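You operate a simulated robot arm through the tools that you are given. There is no shell and no other tool.

The job below is to be done with a simulated robot arm. You get a single attempt, and the scene is never put back.

Task
Turn the open sack out into the purple tray and mark it with the blue clip.
Fine: sack empty and back; the clip is in the top drawer, which ends shut; spill nothing. Set down upright: open grey sack.

The check looks at the end state, three seconds after you hand in, the way a careful person would. Anything else that was tipped, shoved, dropped, spilled or broken makes it a failure.

Robot
A 6-joint arm with a two-finger gripper, fixed in place. Base frame: the origin is on the floor under the middle of its stand, x ahead of it, y to its left, z up. Lengths are in m, angles in degrees, forces in N, time in s.
It reaches about 1.637 m from its shoulder. Its first joint turns from -166.0 to 166.0 degrees. Payload 3.43 kg.
The TCP is the grasp point between the finger pads, 0.02 m short of the fingertips. In the tool frame z runs along the fingers and y along their closing line. The gripper opens to 0.19 m; its body begins 0.248 m behind the TCP.
Orientation is told as [roll, pitch, yaw] about the base's x, y, z axes, in that order, counted from this pose: with the fingers straight down and closing along the base's y, the tool's x points along the base's -x, its y along +y and its z along -z.

Tools
- The arm moves only by the tool arm_command. Its argument "motion" is one flat list of numbers, 7 for each row, row after row: the shift along the tool's x, y, z in m, then the turn, a rotation vector about the tool's x, y, z in degrees, then the closure in counts, from 0 (fully open) to 255 (shut). In form: [dx, dy, dz, rx, ry, rz, fingers, dx, dy, dz, rx, ry, rz, fingers, ...]. A call has 1 to 20 rows; each row is the pose to reach, as a shift and turn from the pose commanded when the call began, along the tool's axes at that moment. Rows are played at 5 a second. More than 0.05 m and 8.6 degrees between two rows, or a gripper value outside its range, and nothing of the call is played. A pose out of reach is approached as far as the arm can. The call stops where the force on the tool passes 50 N (or 10 N more than at its start, if that is more) or the arm is blocked; 0.2 s more then pass. The fingers move at their own pace (about 0.045 m/s each) and stop on an object; they squeeze with about 24 N. The grip force told is the motor's: it shows also when the fingers shut on nothing. Time passes only in rows, and 0.2 s behind the last, so rows that repeat a pose let the fingers close. It gives the time, the measured TCP pose, the force on the tool (base axes), the opening and the grip force at its end, in the units of the frame above (readings bear some noise), with the torque about the TCP (base axes, N m) and any sound that the robot's microphone picked up.
- Cameras (640 x 400 px; columns grow to the right, rows downward): "scene" is fixed at [0.0327, -0.6483, 1.6158]; the picture's right is [0.28, -0.96, 0.00], its down [0.85, 0.25, -0.46] and it looks along [0.44, 0.13, 0.89] (base axes); focal length 214 px, centre (320, 200). "wrist" rides on the gripper at [0.071, -0.008, -0.288] in the tool frame; the picture's right is [0.12, 0.99, 0.00], its down [-0.96, 0.11, -0.25] and it looks along [-0.25, 0.03, 0.97] (tool axes); focal length 261 px, centre (320, 200).
- grab_frame(camera): a new picture of that camera. The clock stands still meanwhile.
- raise_lower(by): slides the trunk up (or, below 0, down) by that many m; the arm rides with it, the base frame stays. It gives what a move gives, with no picture.
- point_at(camera, pixels): for up to 12 pixels [column, row] of the newest picture of that camera ("zoom" is the newest enlarged one), the place [x, y, z] in the base frame of the surface seen there, good to about 0.002 m, but the place of the scene camera against the robot may be out by one fixed shift of up to 0.018 m in any direction. The clock stands still meanwhile.
- close_up(camera, box): a new picture of the part [left, top, right, bottom] of that camera's present view, enlarged. The clock stands still meanwhile.
- job_done(): hands the job in; it is judged then, once.

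Unless the task says otherwise, let go and move clear before handing in.

The tools are called after ">>>" as a command line: name --argument value ..., lists and objects as JSON in quotes. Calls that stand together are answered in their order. arm_command: Moves the arm, as the interface text tells. Its arguments: {"type":"object","properties":{"motion":{"type":"array","items":{"type":"number"}}},"required":["motion"]} The other tools are called the same way: raise_lower (by) moves the trunk up or down; grab_frame (camera) takes a picture; point_at (camera, pixels) gives the place of the surface under pixels of a picture; close_up (camera, box) takes an enlarged picture of a part of a camera's view; job_done () hands the job in.

At the start:

```text
time_s: 0.0
ee_pos: [0.6857, -0.2175, 1.2691]
ee_rot: [0.0, -0.1, 0.1]
wrist_force: [1.1, -0.9, 0.1]
wrist_torque: [-0.01, -0.04, -0.01]
grip_width: 0.1901
grip_force: 0.1
trunk travel left (down, up): [-0.175, 0.065]
```

scene: 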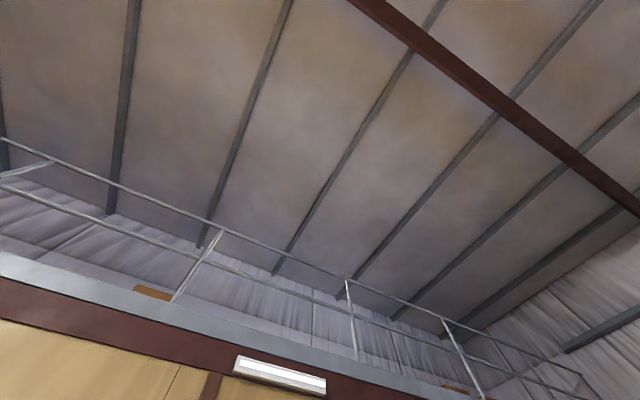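
wrist: 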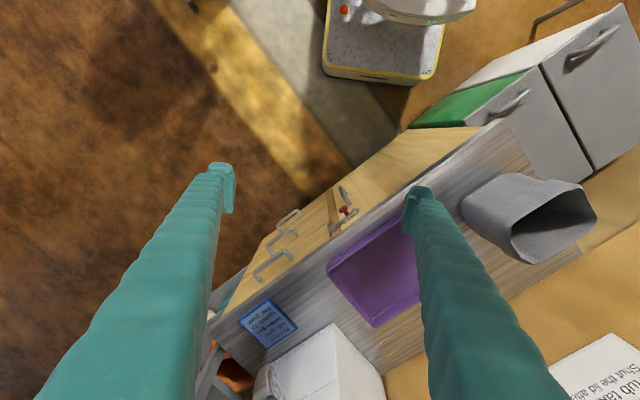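

The scene camera looks up at the roof and is useless. The wrist view shows a bench with the purple tray (~375,275), a grey open sack (~530,220), drawers on the left front (~280,250), a notice (~268,322). I'll take closer looks and get some positions.

>>> close_up --camera "wrist" --box '[200, 150, 420, 400]'

>>> grab_frame --camera "wrist"

>>> point_at --camera "wrist" --pixels '[[375, 275], [500, 200], [590, 215], [525, 262], [465, 205], [520, 180], [560, 225], [330, 265], [375, 325], [290, 215], [268, 322], [340, 340]]'

```text
1.60 times, centred on (310, 275) of wrist
```

zoom: 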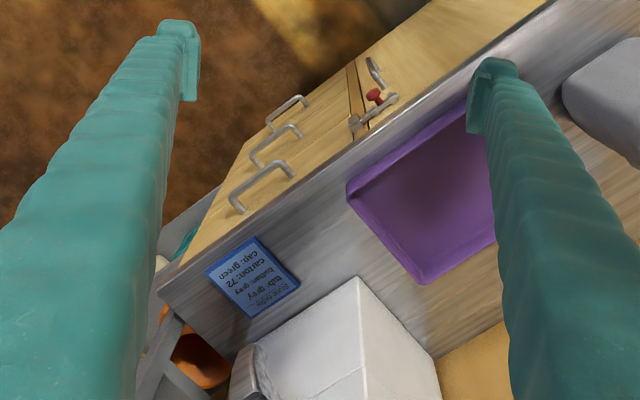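

```text
taken
```

wrist: 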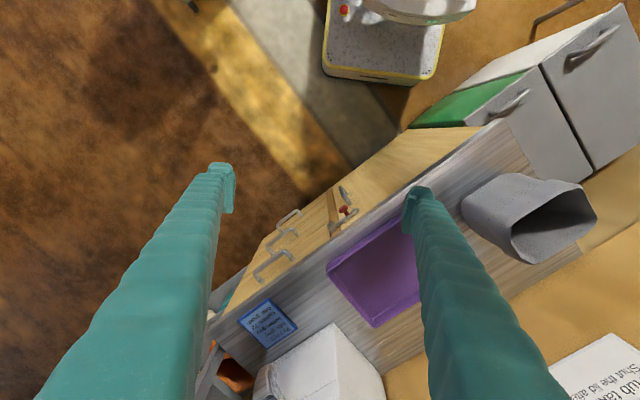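

```text
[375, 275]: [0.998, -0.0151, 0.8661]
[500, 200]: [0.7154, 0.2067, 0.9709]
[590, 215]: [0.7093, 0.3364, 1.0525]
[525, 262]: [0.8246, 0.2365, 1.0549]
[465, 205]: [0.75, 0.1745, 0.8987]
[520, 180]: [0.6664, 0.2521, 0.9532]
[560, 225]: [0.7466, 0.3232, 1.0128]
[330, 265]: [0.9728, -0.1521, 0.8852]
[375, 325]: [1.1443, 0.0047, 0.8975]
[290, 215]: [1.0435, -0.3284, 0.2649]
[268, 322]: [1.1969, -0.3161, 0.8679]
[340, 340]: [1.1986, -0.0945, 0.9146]
```

The tray floor is about z=0.866, the sack rim about z≈1.055. I'll look closer at the notice, drawer handles, the red thing, and other objects.

>>> close_up --camera "wrist" --box '[230, 290, 310, 350]'

>>> close_up --camera "wrist" --box '[240, 170, 370, 290]'

>>> close_up --camera "wrist" --box '[440, 140, 640, 280]'

>>> close_up --camera "wrist" --box '[520, 310, 640, 400]'

>>> close_up --camera "wrist" --box '[190, 280, 310, 400]'

>>> close_up --camera "wrist" --box '[300, 0, 640, 200]'

```text
6.67 times, centred on (270, 320) of wrist
```

zoom: 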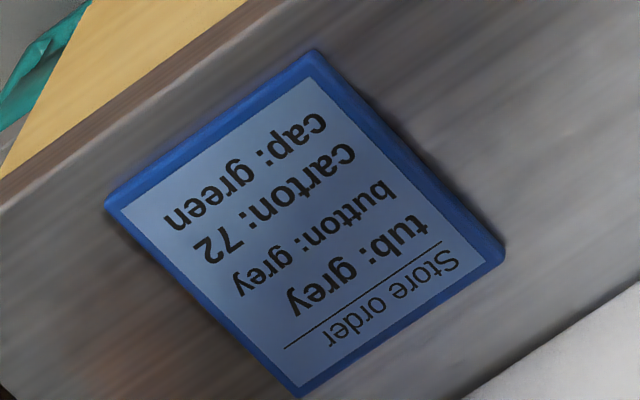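

```text
3.33 times, centred on (305, 230) of wrist
```

zoom: 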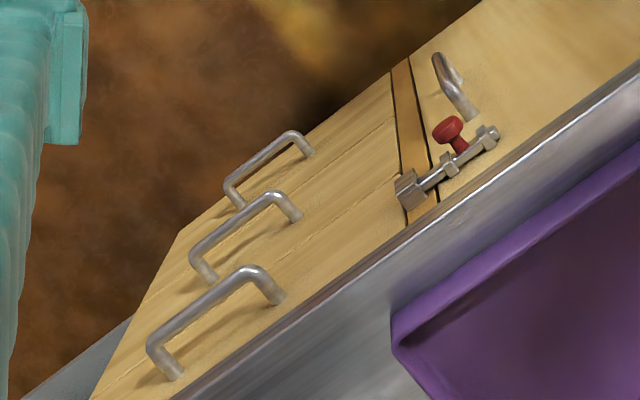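

```text
2.86 times, centred on (540, 210) of wrist
```

zoom: 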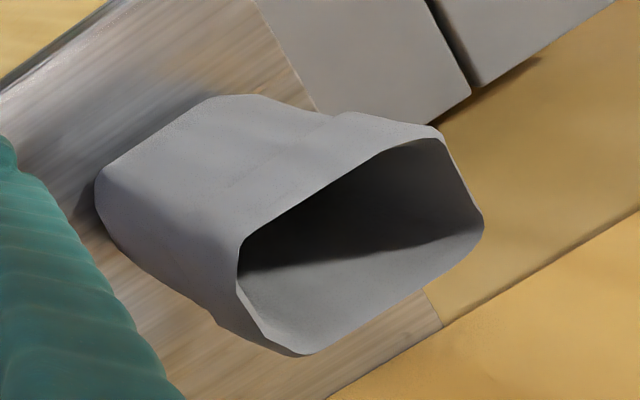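

```text
4.44 times, centred on (580, 355) of wrist
```

zoom: 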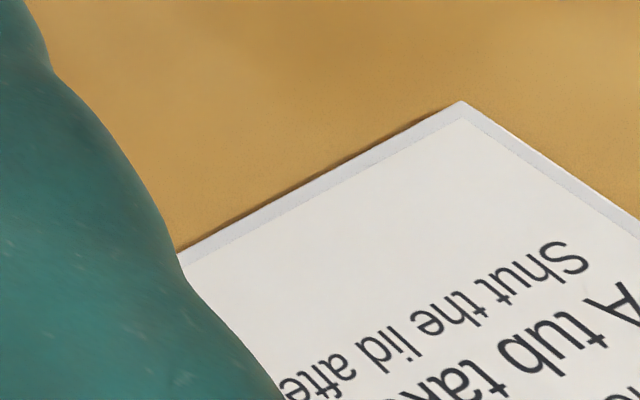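

```text
3.33 times, centred on (250, 340) of wrist
```

zoom: 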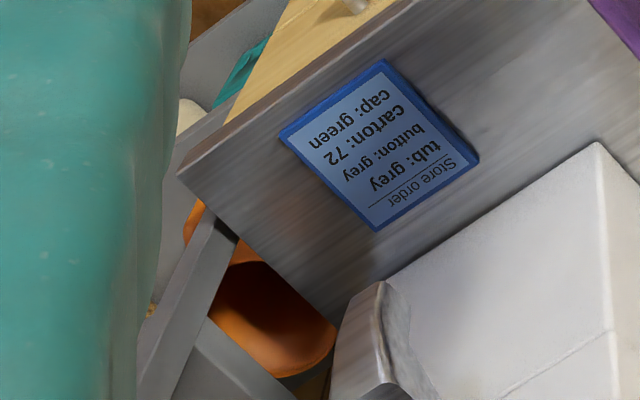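

```text
1.88 times, centred on (470, 100) of wrist
```

zoom: 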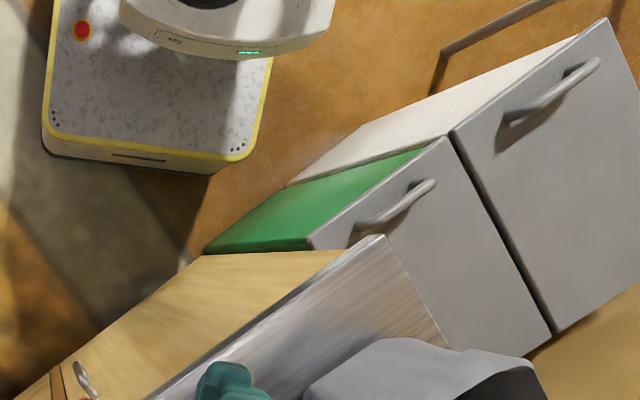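

The notice shows only a store order, and the drawers have three handles with a red-knobbed bolt near the door/stile. I'll measure the bench edge, tray and handles from the wrist picture.

>>> close_up --camera "wrist" --box '[240, 170, 370, 290]'

>>> point_at --camera "zoom" --pixels '[[155, 340], [210, 310], [255, 272], [275, 295], [195, 265], [235, 220], [290, 215], [230, 190], [300, 140], [450, 125], [410, 190], [490, 135]]'

>>> point_at --camera "zoom" --pixels '[[445, 165], [460, 145], [405, 100], [440, 70], [470, 110], [350, 200], [350, 260], [200, 350], [420, 215], [395, 320], [300, 300], [330, 120]]'

>>> point_at --camera "wrist" --pixels '[[215, 330], [250, 300], [350, 225], [400, 190], [480, 135], [505, 130], [300, 305], [240, 350], [400, 215], [420, 300], [440, 180], [335, 325]]'

```text
3.33 times, centred on (305, 230) of wrist
```

zoom: 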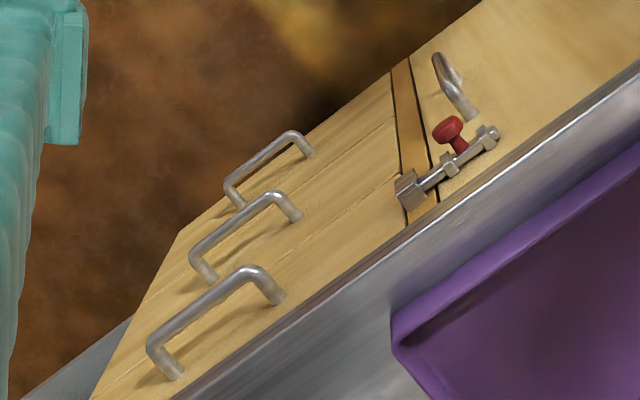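

```text
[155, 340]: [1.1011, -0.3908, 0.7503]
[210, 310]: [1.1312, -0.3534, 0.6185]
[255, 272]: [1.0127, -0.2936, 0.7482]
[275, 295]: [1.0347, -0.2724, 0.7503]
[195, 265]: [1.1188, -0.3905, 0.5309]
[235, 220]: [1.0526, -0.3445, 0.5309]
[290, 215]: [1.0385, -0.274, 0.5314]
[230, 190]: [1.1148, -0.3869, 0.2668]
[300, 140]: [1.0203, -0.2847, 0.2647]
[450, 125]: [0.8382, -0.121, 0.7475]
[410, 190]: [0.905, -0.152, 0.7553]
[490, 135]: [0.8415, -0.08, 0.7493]
```

```text
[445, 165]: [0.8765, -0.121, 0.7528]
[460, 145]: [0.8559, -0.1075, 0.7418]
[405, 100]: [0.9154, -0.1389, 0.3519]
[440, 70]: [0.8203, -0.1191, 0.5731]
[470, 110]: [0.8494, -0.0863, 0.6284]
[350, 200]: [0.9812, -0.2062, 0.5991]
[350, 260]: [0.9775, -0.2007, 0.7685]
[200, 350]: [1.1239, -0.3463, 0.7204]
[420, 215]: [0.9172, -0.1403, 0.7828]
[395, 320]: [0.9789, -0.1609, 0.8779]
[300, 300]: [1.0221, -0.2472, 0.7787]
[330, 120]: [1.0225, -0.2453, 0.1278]
```

```text
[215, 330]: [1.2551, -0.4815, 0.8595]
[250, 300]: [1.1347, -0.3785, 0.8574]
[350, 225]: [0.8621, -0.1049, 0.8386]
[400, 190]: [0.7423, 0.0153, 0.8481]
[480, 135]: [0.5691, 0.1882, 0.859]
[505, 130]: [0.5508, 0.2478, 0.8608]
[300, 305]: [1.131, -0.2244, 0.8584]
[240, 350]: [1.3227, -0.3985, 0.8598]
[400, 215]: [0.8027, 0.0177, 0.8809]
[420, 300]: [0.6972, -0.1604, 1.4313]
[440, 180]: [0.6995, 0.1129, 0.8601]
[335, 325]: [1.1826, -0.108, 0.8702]
```

Bench front face runs along direction (0.716,-0.698) with the top drawer's bar near (1.06,-0.34,0.75). I'll move the arm higher and over the sack to see its contents and read the paper notice.

>>> arm_command --motion '[0, 0.04, -0.01, 0, 0, 0, 0, 0, 0.08, -0.02, 0, 0, 0, 0, 0.005, 0.12, -0.03, 0, 0, 0, 0, 0.01, 0.16, -0.04, 0, 0, 0, 0, 0.015, 0.2, -0.05, 0, 0, 0, 0, 0.02, 0.24, -0.06, 0, 0, 0, 0, 0.025, 0.28, -0.07, 0, 0, 0, 0, 0.03, 0.32, -0.08, 0, 0, 0, 0, 0.035, 0.36, -0.09, 0, 0, 0, 0, 0.04, 0.4, -0.1, 0, 0, 0, 0, 0.045, 0.44, -0.11, 0, 0, 0, 0, 0.045, 0.48, -0.12, 0, 0, 0, 0, 0.045, 0.5, -0.13, 0, 0, 0, 0]'

>>> grab_frame --camera "wrist"

```text
time_s: 2.8
ee_pos: [0.6286, 0.2676, 1.3401]
ee_rot: [0.3, -1.0, 0.0]
wrist_force: [0.7, 0.4, -0.1]
wrist_torque: [0.01, 0.06, -0.01]
grip_width: 0.1899
grip_force: 0.1
out of reach, approached as far as the arm can: row 8, 9, 10, 11, 12, 13
trunk travel left (down, up): [-0.175, 0.065]
```

```text
taken
```

wrist: 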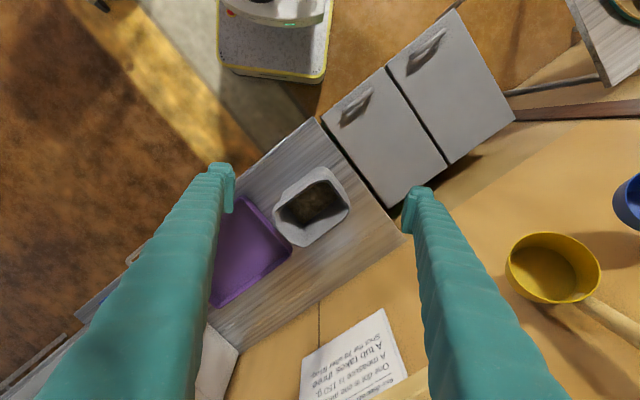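

The sack at (312,205) holds dark brown content; other stuff (yellow saucepan, paper) is out to the right. I'll enlarge the sack, paper and the rest.

>>> close_up --camera "wrist" --box '[250, 150, 370, 260]'

>>> close_up --camera "wrist" --box '[290, 300, 430, 400]'

>>> close_up --camera "wrist" --box '[480, 140, 640, 330]'

>>> close_up --camera "wrist" --box '[200, 180, 320, 320]'

>>> point_at --camera "wrist" --pixels '[[274, 191], [323, 167], [347, 207], [303, 246], [289, 234], [312, 205], [285, 210], [340, 215], [300, 190], [247, 203], [290, 247], [216, 305]]'

```text
3.64 times, centred on (310, 205) of wrist
```

zoom: 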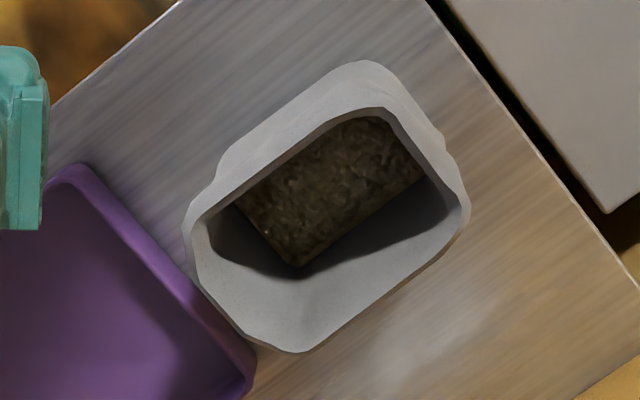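

```text
4.00 times, centred on (360, 350) of wrist
```

zoom: 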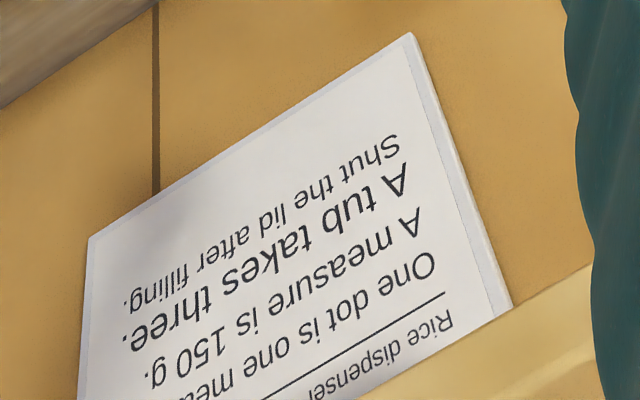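

```text
2.11 times, centred on (560, 235) of wrist
```

zoom: 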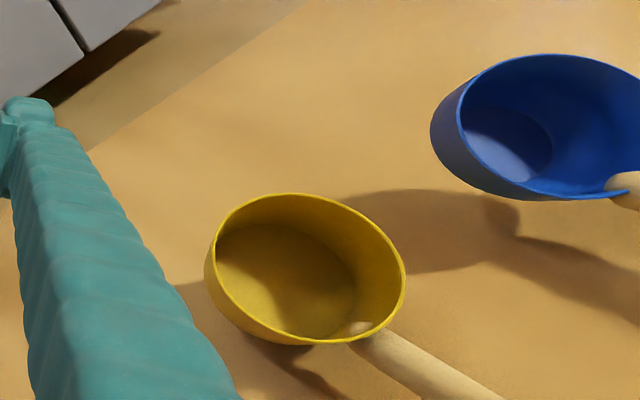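

```text
2.86 times, centred on (260, 250) of wrist
```

zoom: 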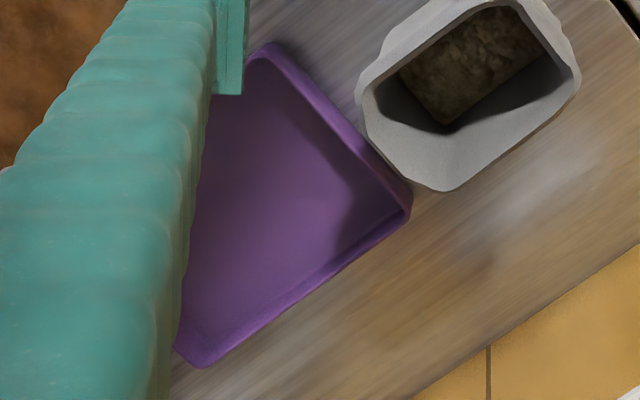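

```text
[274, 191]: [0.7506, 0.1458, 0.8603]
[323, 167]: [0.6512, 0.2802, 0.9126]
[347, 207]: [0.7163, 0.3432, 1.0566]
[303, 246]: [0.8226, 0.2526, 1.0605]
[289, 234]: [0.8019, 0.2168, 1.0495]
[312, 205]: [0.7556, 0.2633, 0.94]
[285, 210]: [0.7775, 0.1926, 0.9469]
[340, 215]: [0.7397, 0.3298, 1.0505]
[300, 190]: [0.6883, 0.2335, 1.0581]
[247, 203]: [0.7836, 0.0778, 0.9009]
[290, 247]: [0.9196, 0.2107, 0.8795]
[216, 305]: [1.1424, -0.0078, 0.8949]
```

Sack contents sit at about z≈0.94 with rim at 1.055. I'll measure the sack rim and base carefully from an enlarged view.

>>> close_up --camera "wrist" --box '[250, 150, 370, 260]'

>>> point_at --camera "zoom" --pixels '[[188, 240], [200, 290], [245, 332], [300, 348], [385, 300], [462, 232], [466, 210], [430, 140], [375, 108], [345, 112], [215, 195], [192, 212]]'

>>> point_at --camera "zoom" --pixels '[[280, 150], [260, 130], [330, 80], [375, 65], [400, 85], [440, 130], [300, 262], [420, 180], [300, 180], [340, 200], [235, 200], [250, 170]]'

```text
3.64 times, centred on (310, 205) of wrist
```

zoom: 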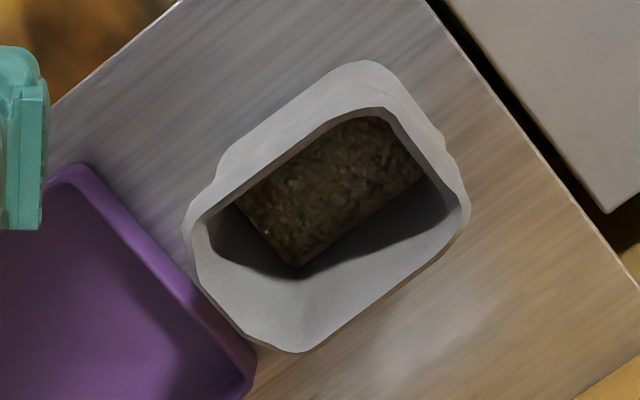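

```text
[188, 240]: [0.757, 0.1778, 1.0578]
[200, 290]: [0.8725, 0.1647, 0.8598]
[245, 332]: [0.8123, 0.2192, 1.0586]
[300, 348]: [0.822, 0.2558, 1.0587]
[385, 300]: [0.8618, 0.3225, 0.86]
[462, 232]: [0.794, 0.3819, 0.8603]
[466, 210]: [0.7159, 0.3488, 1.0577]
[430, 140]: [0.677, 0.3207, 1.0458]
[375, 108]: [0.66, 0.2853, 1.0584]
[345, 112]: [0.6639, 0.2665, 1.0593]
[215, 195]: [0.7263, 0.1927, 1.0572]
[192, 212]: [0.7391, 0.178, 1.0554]
```

```text
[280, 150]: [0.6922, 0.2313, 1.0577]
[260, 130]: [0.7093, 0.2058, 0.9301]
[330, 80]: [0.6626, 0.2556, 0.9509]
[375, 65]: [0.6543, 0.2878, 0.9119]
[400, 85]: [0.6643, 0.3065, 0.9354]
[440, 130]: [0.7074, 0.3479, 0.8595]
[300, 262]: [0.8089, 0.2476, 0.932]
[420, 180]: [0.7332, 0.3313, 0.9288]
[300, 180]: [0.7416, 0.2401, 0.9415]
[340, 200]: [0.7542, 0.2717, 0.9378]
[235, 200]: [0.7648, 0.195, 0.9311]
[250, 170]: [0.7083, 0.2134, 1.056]
```

The sack rim is about 0.11 m across the bench depth and 0.167 m along it, centred near (0.737,0.262), floor 0.86, rim 1.058. I'll measure the neighbours (cabinets, dispenser, table, white carton) for clearance.

>>> point_at --camera "wrist" --pixels '[[330, 130], [385, 70], [385, 200], [440, 170], [455, 15], [510, 120], [360, 90], [425, 45], [270, 60], [270, 10], [400, 235], [230, 375]]'

>>> point_at --camera "wrist" --pixels '[[550, 260], [620, 200], [355, 350], [320, 330], [320, 120], [400, 240], [220, 330], [600, 60], [520, 90], [20, 370], [130, 260], [80, 310]]'

```text
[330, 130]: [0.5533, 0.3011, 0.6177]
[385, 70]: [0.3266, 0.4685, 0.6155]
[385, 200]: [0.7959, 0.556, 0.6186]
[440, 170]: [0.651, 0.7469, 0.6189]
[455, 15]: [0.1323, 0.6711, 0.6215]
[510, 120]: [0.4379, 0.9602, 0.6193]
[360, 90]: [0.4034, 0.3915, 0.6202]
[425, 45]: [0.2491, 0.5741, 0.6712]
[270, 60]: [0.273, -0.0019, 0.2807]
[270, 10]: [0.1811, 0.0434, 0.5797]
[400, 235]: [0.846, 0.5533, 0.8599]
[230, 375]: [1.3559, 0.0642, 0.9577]
```

```text
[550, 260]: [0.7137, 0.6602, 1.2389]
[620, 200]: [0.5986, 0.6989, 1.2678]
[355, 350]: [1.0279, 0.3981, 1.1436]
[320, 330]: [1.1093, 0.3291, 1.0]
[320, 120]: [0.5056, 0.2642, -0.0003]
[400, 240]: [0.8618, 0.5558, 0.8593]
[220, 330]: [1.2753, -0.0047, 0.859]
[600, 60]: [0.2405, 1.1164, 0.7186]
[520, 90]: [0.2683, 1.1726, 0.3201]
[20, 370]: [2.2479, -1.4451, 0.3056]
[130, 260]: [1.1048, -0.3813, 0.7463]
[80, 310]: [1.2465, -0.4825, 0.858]
```

The scoops and notice are on the wall at n≈1.0 and the bins beside the bench are only 0.62 high, so there is room to approach the sack horizontally from the bins' side. I'll yaw the tool −44.3° and come down to a pre-grasp point beyond the sack's right end.

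>>> arm_command --motion '[0.005, 0.018, 0.027, 0, 0, 6.33, 0, 0.009, 0.037, 0.054, 0, 0, 12.66, 0, 0.014, 0.055, 0.081, 0, 0, 18.99, 0, 0.019, 0.073, 0.109, 0, 0, 25.31, 0, 0.024, 0.091, 0.136, 0, 0, 31.64, 0, 0.028, 0.11, 0.163, 0, 0, 37.97, 0, 0.033, 0.128, 0.19, 0, 0, 44.3, 0]'

>>> grab_frame --camera "wrist"

```text
time_s: 4.4
ee_pos: [0.5941, 0.3964, 1.1502]
ee_rot: [0.0, -0.1, -44.3]
wrist_force: [-0.4, -0.1, 0.1]
wrist_torque: [0.08, 0.04, -0.01]
grip_width: 0.19
grip_force: 0.1
trunk travel left (down, up): [-0.175, 0.065]
```

```text
taken
```

wrist: 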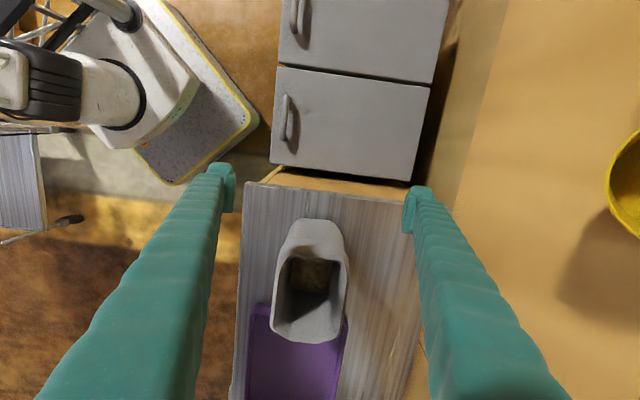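

The yaw is right: the sack (310,280) is now aligned with the picture axes. I'll measure the sack here with an enlarged view.

>>> close_up --camera "wrist" --box '[240, 200, 400, 360]'

>>> point_at --camera "zoom" --pixels '[[215, 160], [400, 160], [215, 200], [405, 210], [195, 330], [405, 330], [300, 105], [250, 90], [350, 90], [300, 150], [290, 380], [310, 200]]'

```text
2.50 times, centred on (320, 280) of wrist
```

zoom: 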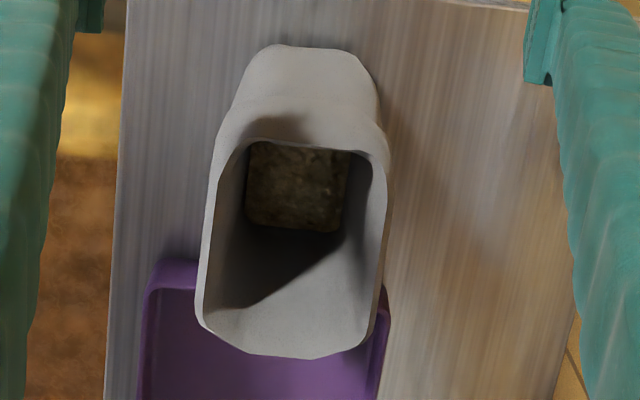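

```text
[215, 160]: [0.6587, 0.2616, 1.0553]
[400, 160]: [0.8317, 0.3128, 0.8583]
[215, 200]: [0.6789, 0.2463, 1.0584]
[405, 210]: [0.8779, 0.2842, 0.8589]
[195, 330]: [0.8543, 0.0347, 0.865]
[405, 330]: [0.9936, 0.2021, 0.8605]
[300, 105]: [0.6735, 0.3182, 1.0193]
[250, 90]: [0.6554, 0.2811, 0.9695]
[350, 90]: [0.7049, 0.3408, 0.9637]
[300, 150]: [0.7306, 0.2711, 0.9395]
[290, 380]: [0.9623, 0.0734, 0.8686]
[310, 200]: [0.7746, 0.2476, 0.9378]
```

Left wall sits at n≈0.648 and the centre at n≈0.702, so I'll grip there. Next I pitch the fingers up to horizontal pointing at the sack, TCP held in place, clear beyond its end.

>>> arm_command --motion '[0, 0, 0, 0, -8, 0, 0, 0, 0, 0, 0, -16, 0, 0, 0, 0, 0, 0, -24, 0, 0, 0, 0, 0, 0, -32, 0, 0, 0, 0, 0, 0, -40, 0, 0, 0, 0, 0, 0, -48, 0, 0]'

>>> grab_frame --camera "wrist"

```text
time_s: 5.8
ee_pos: [0.5951, 0.3965, 1.1505]
ee_rot: [0.0, -48.1, -44.3]
wrist_force: [1.2, -0.7, -0.4]
wrist_torque: [0.1, 0.11, 0.08]
grip_width: 0.1898
grip_force: 0.1
trunk travel left (down, up): [-0.175, 0.065]
```

```text
taken
```

wrist: 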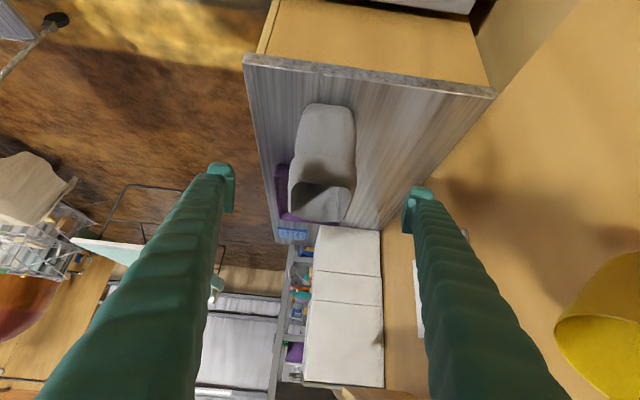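

The pitch is going well at −48°; the yellow scoop at (600,330) is to the right. I'll check its distance and the sack/tray points from this angle before finishing the pitch.

>>> point_at --camera "wrist" --pixels '[[570, 320], [600, 360], [635, 270], [600, 320], [325, 120], [305, 215], [345, 215], [350, 190], [357, 150], [300, 160], [345, 270], [345, 380]]'

>>> close_up --camera "wrist" --box '[240, 80, 400, 250]'

```text
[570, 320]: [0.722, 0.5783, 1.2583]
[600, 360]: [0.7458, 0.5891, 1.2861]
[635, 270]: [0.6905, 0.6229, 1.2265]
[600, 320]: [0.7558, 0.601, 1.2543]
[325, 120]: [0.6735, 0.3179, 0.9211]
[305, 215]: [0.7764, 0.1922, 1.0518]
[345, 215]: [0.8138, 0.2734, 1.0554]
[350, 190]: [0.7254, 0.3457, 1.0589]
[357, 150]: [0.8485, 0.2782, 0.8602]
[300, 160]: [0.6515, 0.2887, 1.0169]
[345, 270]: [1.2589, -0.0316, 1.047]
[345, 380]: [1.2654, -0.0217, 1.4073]
```

```text
2.35 times, centred on (320, 165) of wrist
```

zoom: 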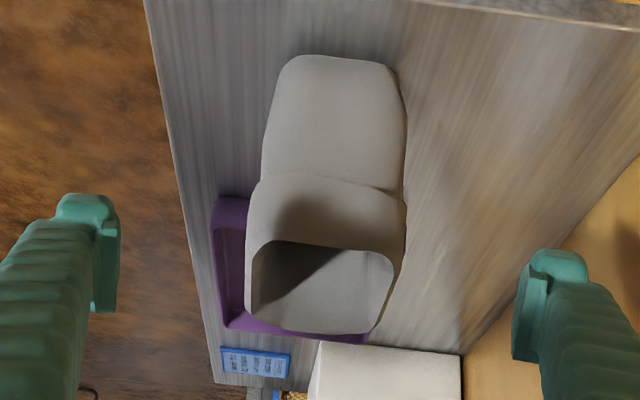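

The scoop's nearest part is at n≈0.92, z≥1.22, well away. I'll finish pitching to −90° and look.

>>> arm_command --motion '[0, 0, 0, 0, -7, 0, 0, 0, 0, 0, 0, -14, 0, 0, 0, 0, 0, 0, -21, 0, 0, 0, 0, 0, 0, -28, 0, 0, 0, 0, 0, 0, -35, 0, 0, 0, 0, 0, 0, -42, 0, 0]'

>>> grab_frame --camera "wrist"

```text
time_s: 7.2
ee_pos: [0.5946, 0.3965, 1.1492]
ee_rot: [151.8, -89.8, 164.1]
wrist_force: [0.7, 0.4, 0.4]
wrist_torque: [0.07, 0.06, 0.12]
grip_width: 0.1898
grip_force: 0.1
trunk travel left (down, up): [-0.175, 0.065]
```

```text
taken
```

wrist: 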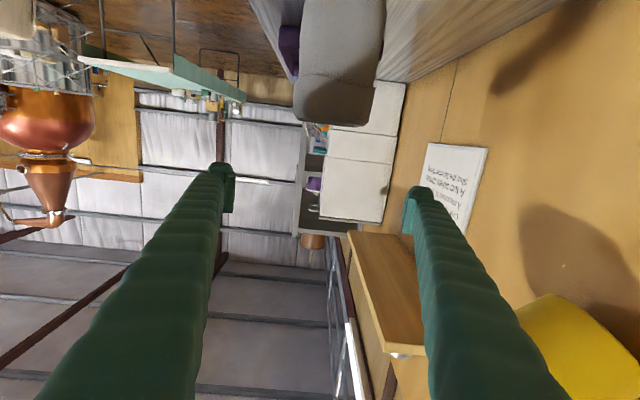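

Fingers are horizontal, pointing at the sack (340,60). I'll check the shelf on the wall at (390,290), then lower to grip height.

>>> point_at --camera "wrist" --pixels '[[360, 240], [390, 260], [380, 320], [400, 350], [415, 300], [345, 300], [540, 310], [450, 190]]'

>>> arm_command --motion '[0.037, 0.001, 0, 0, 0, 0, 0, 0.074, 0.001, 0, 0, 0, 0, 0, 0.111, 0.002, 0, 0, 0, 0, 0, 0.148, 0.002, 0, 0, 0, 0, 0, 0.185, 0.003, 0, 0, 0, 0, 0]'

>>> grab_frame --camera "wrist"

```text
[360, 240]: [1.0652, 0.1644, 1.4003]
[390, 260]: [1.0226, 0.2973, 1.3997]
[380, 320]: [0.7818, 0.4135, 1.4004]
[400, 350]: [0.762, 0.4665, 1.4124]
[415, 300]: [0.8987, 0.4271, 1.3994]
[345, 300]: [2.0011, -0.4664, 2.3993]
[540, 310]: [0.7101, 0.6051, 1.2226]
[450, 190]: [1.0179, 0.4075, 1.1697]
```

```text
time_s: 8.4
ee_pos: [0.5979, 0.3991, 0.9646]
ee_rot: [137.5, -89.9, 178.3]
wrist_force: [-0.4, 0.0, -0.1]
wrist_torque: [0.06, 0.08, 0.08]
grip_width: 0.1898
grip_force: 0.1
trunk travel left (down, up): [-0.175, 0.065]
```

```text
taken
```

wrist: 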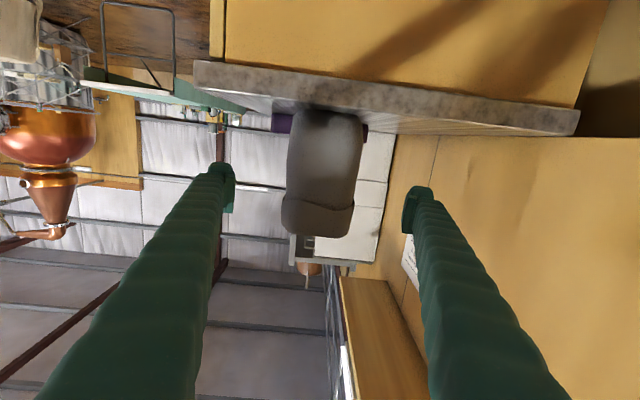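

TCP n=0.703 matches the sack centre, and the shelf underside is at z=1.40, n≥0.84 (keep away). I'll measure the collar seam and side walls before sliding in.

>>> close_up --camera "wrist" --box '[260, 90, 400, 250]'

>>> point_at --camera "wrist" --pixels '[[320, 205], [320, 215], [320, 235], [290, 160], [290, 200], [285, 215], [360, 160], [357, 200], [352, 220], [325, 120], [320, 195], [359, 130]]'

```text
2.50 times, centred on (330, 170) of wrist
```

zoom: 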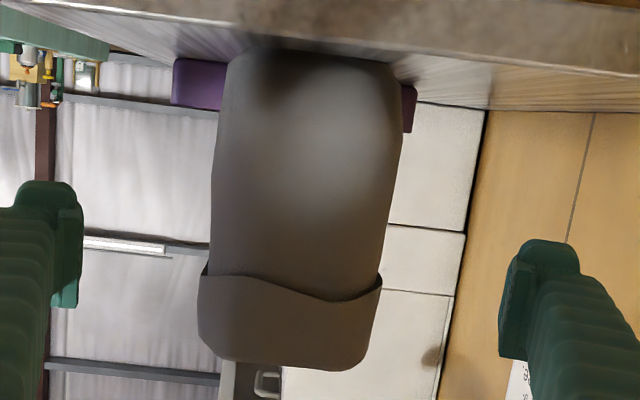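

```text
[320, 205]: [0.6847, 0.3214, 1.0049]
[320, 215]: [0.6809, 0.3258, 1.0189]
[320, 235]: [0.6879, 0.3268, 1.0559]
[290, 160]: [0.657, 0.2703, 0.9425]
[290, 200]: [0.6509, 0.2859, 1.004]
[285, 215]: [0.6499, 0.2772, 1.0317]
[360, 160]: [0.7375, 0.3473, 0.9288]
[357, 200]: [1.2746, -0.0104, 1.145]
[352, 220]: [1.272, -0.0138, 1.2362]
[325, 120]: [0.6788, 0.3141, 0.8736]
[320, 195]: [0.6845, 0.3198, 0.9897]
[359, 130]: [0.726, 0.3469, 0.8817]
```

The folded collar starts at z≈1.00, so pads centred at z≈0.96 will sit below it. I'll slide the open fingers along both sides of the sack.

>>> arm_command --motion '[0.005, 0, 0.03, 0, 0, 0, 0, 0.005, 0, 0.06, 0, 0, 0, 0, 0.005, 0, 0.09, 0, 0, 0, 0, 0.005, 0, 0.12, 0, 0, 0, 0, 0.005, 0, 0.15, 0, 0, 0, 0, 0.005, 0, 0.175, 0, 0, 0, 0, 0.005, 0, 0.195, 0, 0, 0, 0]'

>>> grab_frame --camera "wrist"

```text
time_s: 10.0
ee_pos: [0.7375, 0.2628, 0.9579]
ee_rot: [153.9, -89.9, 161.9]
wrist_force: [-1.0, 0.4, 0.0]
wrist_torque: [0.03, -0.03, -0.01]
grip_width: 0.1901
grip_force: 0.1
trunk travel left (down, up): [-0.175, 0.065]
```

```text
taken
```

wrist: 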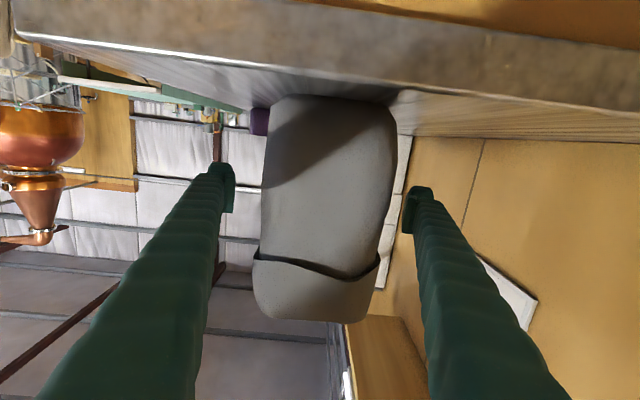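

The sack's side walls at pad level (columns 263 and 390) show its centre about 4 mm toward +n of the TCP. I'll shift 4 mm and close.

>>> arm_command --motion '[0, 0.004, 0, 0, 0, 0, 0, 0, 0.004, 0, 0, 0, 0, 255, 0, 0.004, 0, 0, 0, 0, 255, 0, 0.004, 0, 0, 0, 0, 255, 0, 0.004, 0, 0, 0, 0, 255, 0, 0.004, 0, 0, 0, 0, 255, 0, 0.004, 0, 0, 0, 0, 255, 0, 0.004, 0, 0, 0, 0, 255, 0, 0.004, 0, 0, 0, 0, 255]'

>>> grab_frame --camera "wrist"

```text
time_s: 12.0
ee_pos: [0.7402, 0.2659, 0.9597]
ee_rot: [165.6, -90.0, 150.1]
wrist_force: [-3.3, -1.2, -0.3]
wrist_torque: [-0.01, -0.04, -0.01]
grip_width: 0.1243
grip_force: 23.8
trunk travel left (down, up): [-0.175, 0.065]
```

```text
taken
```

wrist: 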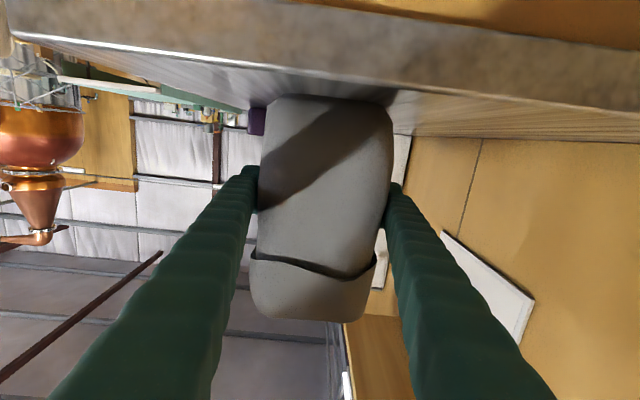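

Gripped at width 0.124 with 23.8 N. I'll lift slowly by 0.06 and check for weight and slip.

>>> arm_command --motion '[-0.01, 0, 0, 0, 0, 0, 255, -0.02, 0, 0, 0, 0, 0, 255, -0.03, 0, 0, 0, 0, 0, 255, -0.04, 0, 0, 0, 0, 0, 255, -0.05, 0, 0, 0, 0, 0, 255, -0.06, 0, 0, 0, 0, 0, 255]'

>>> grab_frame --camera "wrist"

```text
time_s: 13.4
ee_pos: [0.7398, 0.2654, 1.0186]
ee_rot: [-141.4, -89.9, 97.1]
wrist_force: [0.4, 0.7, -7.9]
wrist_torque: [0.02, -0.02, 0.0]
grip_width: 0.1245
grip_force: 24.0
trunk travel left (down, up): [-0.175, 0.065]
```

```text
taken
```

wrist: 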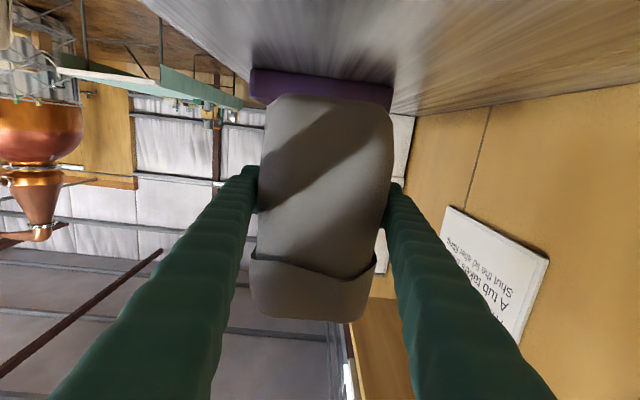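

The sack weighs about 0.8 kg and hangs firmly without slip. I'll carry it upright over the tray's front half (n≈0.565, t≈−0.66) at TCP z≈1.07.

>>> arm_command --motion '[-0.025, 0, 0, 0, 0, 0, 255, -0.05, 0, 0, 0, 0, 0, 255, -0.05, -0.012, 0.026, 0, 0, 0, 255, -0.05, -0.024, 0.053, 0, 0, 0, 255, -0.05, -0.036, 0.079, 0, 0, 0, 255, -0.05, -0.047, 0.105, 0, 0, 0, 255, -0.05, -0.059, 0.132, 0, 0, 0, 255, -0.05, -0.071, 0.158, 0, 0, 0, 255, -0.05, -0.083, 0.184, 0, 0, 0, 255, -0.05, -0.095, 0.21, 0, 0, 0, 255, -0.05, -0.107, 0.237, 0, 0, 0, 255, -0.05, -0.118, 0.263, 0, 0, 0, 255, -0.05, -0.13, 0.289, 0, 0, 0, 255, -0.05, -0.142, 0.3155, 0, 0, 0, 255]'

>>> grab_frame --camera "wrist"

```text
time_s: 16.4
ee_pos: [0.8671, -0.0564, 1.0695]
ee_rot: [-174.4, -89.9, 130.2]
wrist_force: [-0.5, 0.7, -8.0]
wrist_torque: [0.04, 0.02, -0.08]
grip_width: 0.1241
grip_force: 23.8
trunk travel left (down, up): [-0.175, 0.065]
```

```text
taken
```

wrist: 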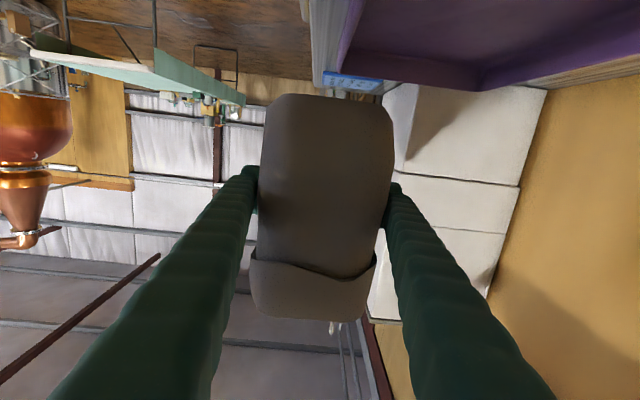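

The sack is held upright in front of the tray (purple at top, columns 340–640). I'll measure the tray rim from here before rolling.

>>> point_at --camera "wrist" --pixels '[[345, 50], [362, 5], [400, 70], [475, 85], [560, 50], [635, 30], [470, 65], [480, 30], [340, 40], [330, 60], [500, 75], [420, 20]]'

>>> close_up --camera "wrist" --box '[300, 0, 640, 110]'

```text
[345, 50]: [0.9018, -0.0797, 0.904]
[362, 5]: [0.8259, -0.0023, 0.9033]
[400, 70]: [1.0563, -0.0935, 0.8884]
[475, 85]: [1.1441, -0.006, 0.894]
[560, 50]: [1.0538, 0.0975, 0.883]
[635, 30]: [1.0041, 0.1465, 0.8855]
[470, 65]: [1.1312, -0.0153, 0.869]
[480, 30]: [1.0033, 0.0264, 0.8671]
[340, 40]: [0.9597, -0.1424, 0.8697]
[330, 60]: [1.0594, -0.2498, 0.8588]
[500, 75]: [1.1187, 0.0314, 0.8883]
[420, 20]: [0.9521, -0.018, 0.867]
```

```text
1.88 times, centred on (470, 55) of wrist
```

zoom: 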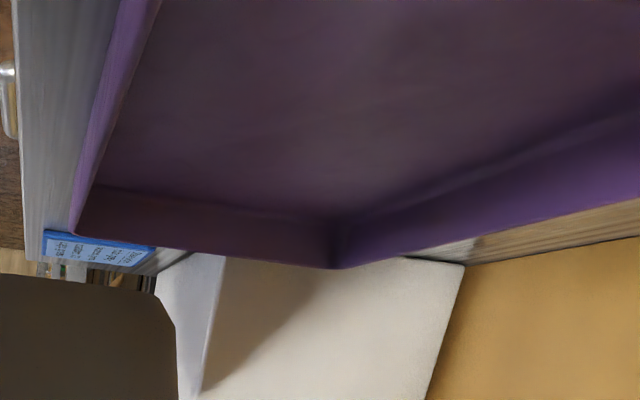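

Tray interior spans n 0.583–0.795, t −0.815…−0.515; the sack is inside that along t. I'll roll it toward the tray's back by 64° first (below the flow angle), then check.

>>> arm_command --motion '[0, 0, 0, 0, 0, -8, 255, 0, 0, 0, 0, 0, -16, 255, 0, 0, 0, 0, 0, -24, 255, 0, 0, 0, 0, 0, -32, 255, 0, 0, 0, 0, 0, -40, 255, 0, 0, 0, 0, 0, -48, 255, 0, 0, 0, 0, 0, -56, 255, 0, 0, 0, 0, 0, -62, 255]'

>>> grab_frame --camera "wrist"

```text
time_s: 18.2
ee_pos: [0.8664, -0.0563, 1.0702]
ee_rot: [-90.0, -28.0, 45.8]
wrist_force: [-0.7, -1.2, -7.5]
wrist_torque: [0.05, -0.01, -0.03]
grip_width: 0.1243
grip_force: 23.8
trunk travel left (down, up): [-0.175, 0.065]
```

```text
taken
```

wrist: 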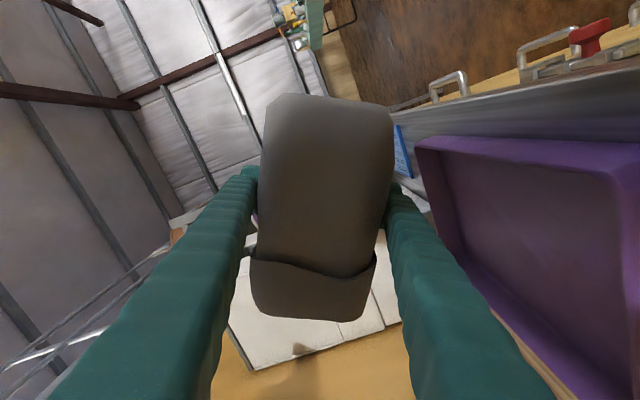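

The sack is at 62° with weight unchanged (7.5 N). I'll roll further in small steps and watch the weight for flow.

>>> arm_command --motion '[0, 0, 0, 0, 0, -4, 255, 0, 0, 0, 0, 0, -8, 255, -0.002, 0.001, 0, 0, 0, -12, 255, -0.004, 0.002, 0, 0, 0, -16, 255, -0.006, 0.003, 0, 0, 0, -20, 255, -0.008, 0.004, 0, 0, 0, -24, 255]'

>>> grab_frame --camera "wrist"

```text
time_s: 19.6
ee_pos: [0.8732, -0.0506, 1.0699]
ee_rot: [-90.0, -4.0, 45.8]
wrist_force: [-0.5, -0.4, -7.7]
wrist_torque: [0.1, -0.02, -0.01]
grip_width: 0.1245
grip_force: 23.8
trunk travel left (down, up): [-0.175, 0.065]
```

```text
taken
```

wrist: 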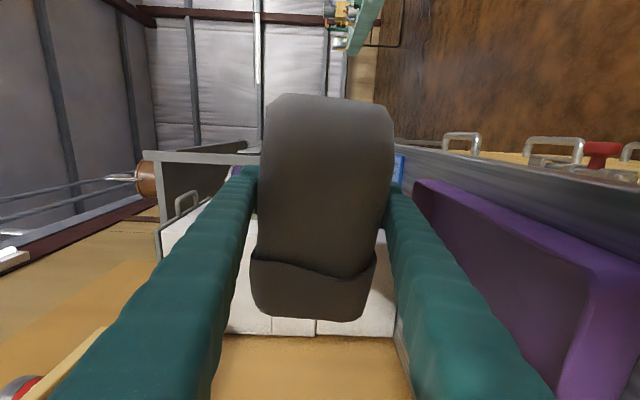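

No flow yet at 86°. I'll keep rolling toward 110° while tracking the lip over the tray middle and sweeping slightly along the tray.

>>> arm_command --motion '[-0.003, 0, -0.015, 0, 0, -3, 255, -0.006, 0, -0.03, 0, 0, -6, 255, -0.01, 0, -0.03, 0, 0, -9, 255, -0.014, 0, -0.02, 0, 0, -12, 255, -0.018, 0, -0.01, 0, 0, -15, 255]'

>>> grab_frame --camera "wrist"

```text
time_s: 20.8
ee_pos: [0.8781, -0.0303, 1.0715]
ee_rot: [-89.9, 11.1, 45.8]
wrist_force: [-0.2, -0.1, -2.8]
wrist_torque: [0.03, 0.01, -0.02]
grip_width: 0.1242
grip_force: 23.5
trunk travel left (down, up): [-0.175, 0.065]
```

```text
taken
```

wrist: 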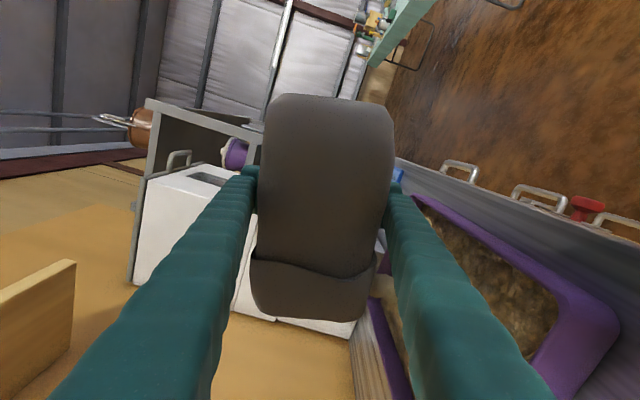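

Flow occurred: the weight fell to 2.8 N and brown contents show in the tray (500,280). I'll look closer for spills before emptying the rest.

>>> close_up --camera "wrist" --box '[360, 180, 640, 400]'

>>> point_at --camera "wrist" --pixels '[[450, 240], [500, 280], [540, 320], [540, 250], [480, 300], [400, 320], [590, 300], [385, 350]]'

```text
1.82 times, centred on (500, 290) of wrist
```

zoom: 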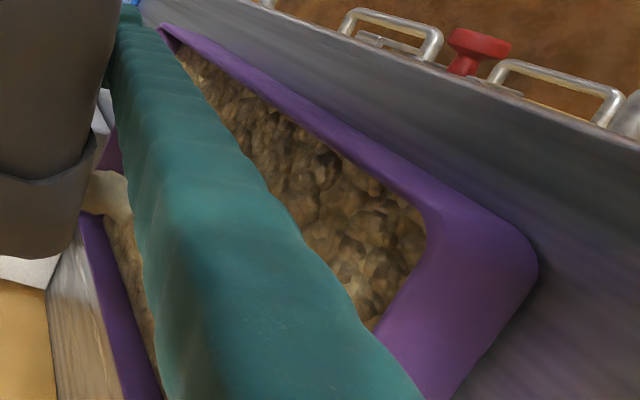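

```text
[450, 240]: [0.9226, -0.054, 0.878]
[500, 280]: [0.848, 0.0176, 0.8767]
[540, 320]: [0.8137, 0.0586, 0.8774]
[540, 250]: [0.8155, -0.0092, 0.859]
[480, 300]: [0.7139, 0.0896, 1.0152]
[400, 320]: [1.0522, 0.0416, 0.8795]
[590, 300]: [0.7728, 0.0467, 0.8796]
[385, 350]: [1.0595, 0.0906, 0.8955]
```

The contents lie level at z≈0.878 inside the tray and a last trickle is still coming. I'll roll on to ~151° and hold so it empties completely.

>>> arm_command --motion '[-0.005, -0.001, 0, 0, 0, -5, 255, -0.012, -0.002, 0, 0, 0, -10, 255, -0.019, -0.004, 0, 0, 0, -15, 255, -0.027, -0.005, 0, 0, 0, -20, 255, -0.035, -0.007, 0, 0, 0, -25, 255, -0.044, -0.009, 0, 0, 0, -30, 255, -0.053, -0.01, 0, 0, 0, -35, 255, -0.063, -0.012, 0, 0, 0, -40, 255, -0.072, -0.014, 0, 0, 0, -45, 255, -0.082, -0.016, 0, 0, 0, -50, 255, -0.082, -0.016, 0, 0, 0, -50, 255, -0.082, -0.016, 0, 0, 0, -50, 255, -0.082, -0.016, 0, 0, 0, -50, 255, -0.082, -0.016, 0, 0, 0, -50, 255]'

>>> grab_frame --camera "wrist"

```text
time_s: 23.8
ee_pos: [0.9372, 0.0292, 1.0706]
ee_rot: [-89.9, 61.0, 45.7]
wrist_force: [-0.1, -0.3, -1.0]
wrist_torque: [-0.01, -0.01, 0.01]
grip_width: 0.1239
grip_force: 23.5
trunk travel left (down, up): [-0.175, 0.065]
```

```text
taken
```

wrist: 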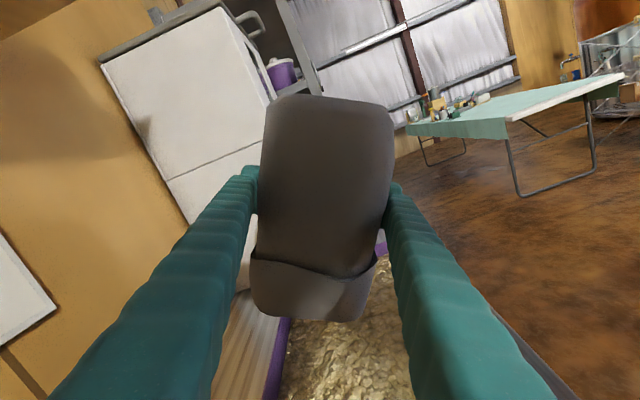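

Weight is down to 1.0 N (empty sack). I'll roll to about 175° with a small shake to be sure nothing clings.

>>> arm_command --motion '[0, 0, 0, 0, 0, -6, 255, 0, 0, 0, 0, 0, -12, 255, 0, 0, 0, 0, 0, -18, 255, 0, 0, 0, 0, 0, -24, 255, 0, 0, 0, 0, 0, -20, 255, 0, 0, 0, 0, 0, -26, 255, 0, 0, 0, 0, 0, -20, 255, 0, 0, 0, 0, 0, -25, 255, 0, 0, 0, 0, 0, -25, 255, 0, 0, 0, 0, 0, -25, 255]'

>>> grab_frame --camera "wrist"

```text
time_s: 26.0
ee_pos: [0.9368, 0.0305, 1.0715]
ee_rot: [-90.3, 86.0, 45.5]
wrist_force: [0.3, -0.3, -0.4]
wrist_torque: [-0.03, 0.01, 0.04]
grip_width: 0.1237
grip_force: 24.4
trunk travel left (down, up): [-0.175, 0.065]
```

```text
taken
```

wrist: 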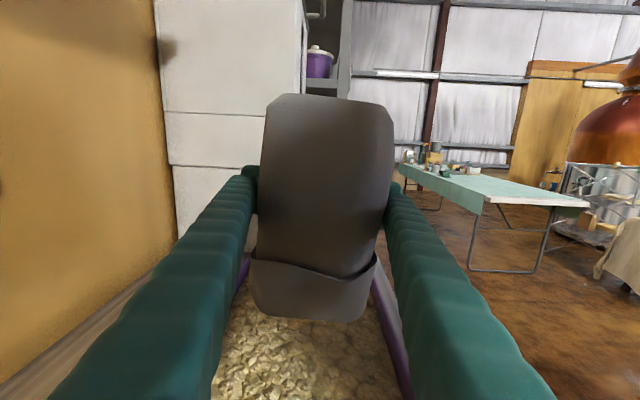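

The sack is empty, all in the tray. I'll roll it back upright over the tray.

>>> arm_command --motion '[0, 0, 0, 0, 0, 8.4, 255, 0, 0, 0, 0, 0, 16.8, 255, 0, 0, 0, 0, 0, 25.2, 255, 0, 0, 0, 0, 0, 33.6, 255, 0, 0, 0, 0, 0, 42, 255, 0, 0, 0, 0, 0, 50.4, 255, 0, 0, 0, 0, 0, 58.8, 255, 0, 0, 0, 0, 0, 67.2, 255, 0, 0, 0, 0, 0, 75.6, 255, 0, 0, 0, 0, 0, 84, 255, 0, 0, 0, 0, 0, 92.4, 255, 0, 0, 0, 0, 0, 100.8, 255, 0, 0, 0, 0, 0, 109.2, 255, 0, 0, 0, 0, 0, 117.6, 255, 0, 0, 0, 0, 0, 126, 255, 0, 0, 0, 0, 0, 134.4, 255, 0, 0, 0, 0, 0, 142.8, 255, 0, 0, 0, 0, 0, 151.2, 255, 0, 0, 0, 0, 0, 159.6, 255, 0, 0, 0, 0, 0, 168, 255]'

>>> grab_frame --camera "wrist"

```text
time_s: 30.2
ee_pos: [0.9366, 0.0299, 1.0709]
ee_rot: [-90.1, -82.1, 46.0]
wrist_force: [0.1, 0.2, -0.3]
wrist_torque: [-0.04, 0.01, 0.0]
grip_width: 0.1241
grip_force: 23.3
trunk travel left (down, up): [-0.175, 0.065]
```

```text
taken
```

wrist: 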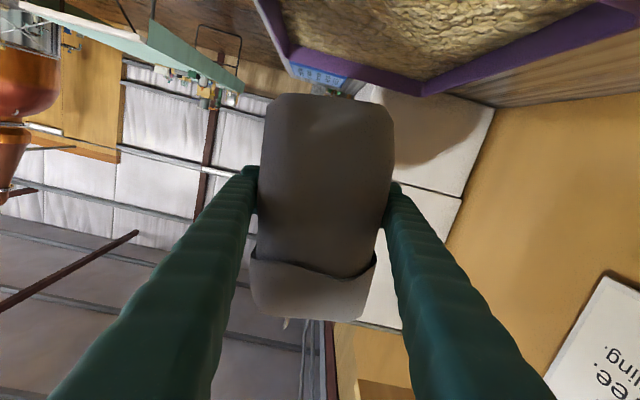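

Nearly upright (−82°). I'll finish the last 8° and then check the pose.

>>> arm_command --motion '[0, 0, 0, 0, 0, 4, 255, 0, 0, 0, 0, 0, 8, 255, 0, 0, 0, 0, 0, 8, 255]'

>>> grab_frame --camera "wrist"

```text
time_s: 31.0
ee_pos: [0.9365, 0.0295, 1.0727]
ee_rot: [110.9, -89.9, -155.1]
wrist_force: [-0.1, -0.4, -0.3]
wrist_torque: [-0.01, -0.02, -0.03]
grip_width: 0.1241
grip_force: 23.7
trunk travel left (down, up): [-0.175, 0.065]
```

```text
taken
```

wrist: 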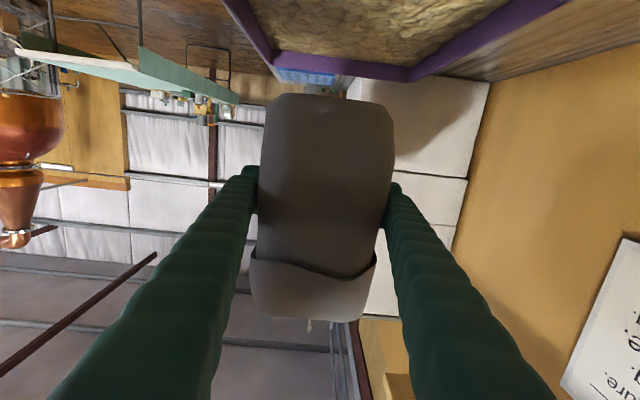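

The sack sits unchanged in the grip. I'll carry it back to its original spot at height.

>>> arm_command --motion '[0, 0.003, -0.03, 0, 0, 0, 255, 0, 0.006, -0.061, 0, 0, 0, 255, 0, 0.01, -0.092, 0, 0, 0, 255, 0, 0.013, -0.122, 0, 0, 0, 255, 0, 0.016, -0.153, 0, 0, 0, 255, 0, 0.019, -0.183, 0, 0, 0, 255, 0, 0.022, -0.214, 0, 0, 0, 255, 0, 0.025, -0.245, 0, 0, 0, 255, 0, 0.029, -0.275, 0, 0, 0, 255, 0, 0.0317, -0.3056, 0, 0, 0, 255, 0.04, 0.0317, -0.3056, 0, 0, 0, 255, 0.08, 0.0317, -0.3056, 0, 0, 0, 255, 0.08, 0.0317, -0.3056, 0, 0, 0, 255]'

>>> grab_frame --camera "wrist"

```text
time_s: 33.8
ee_pos: [0.7381, 0.2665, 0.9907]
ee_rot: [158.4, -90.1, 157.4]
wrist_force: [0.8, 0.4, -1.1]
wrist_torque: [0.02, 0.0, 0.01]
grip_width: 0.1241
grip_force: 24.8
trunk travel left (down, up): [-0.175, 0.065]
```

```text
taken
```

wrist: 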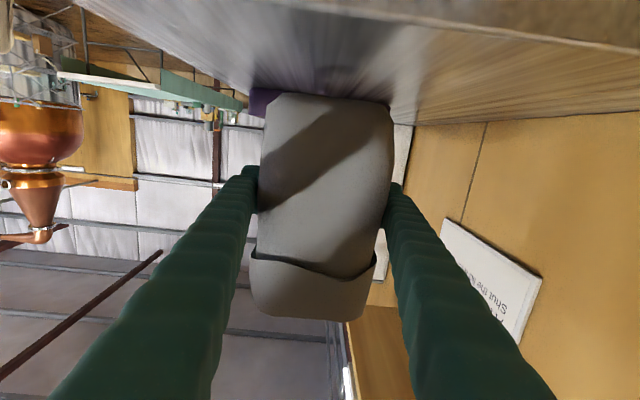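

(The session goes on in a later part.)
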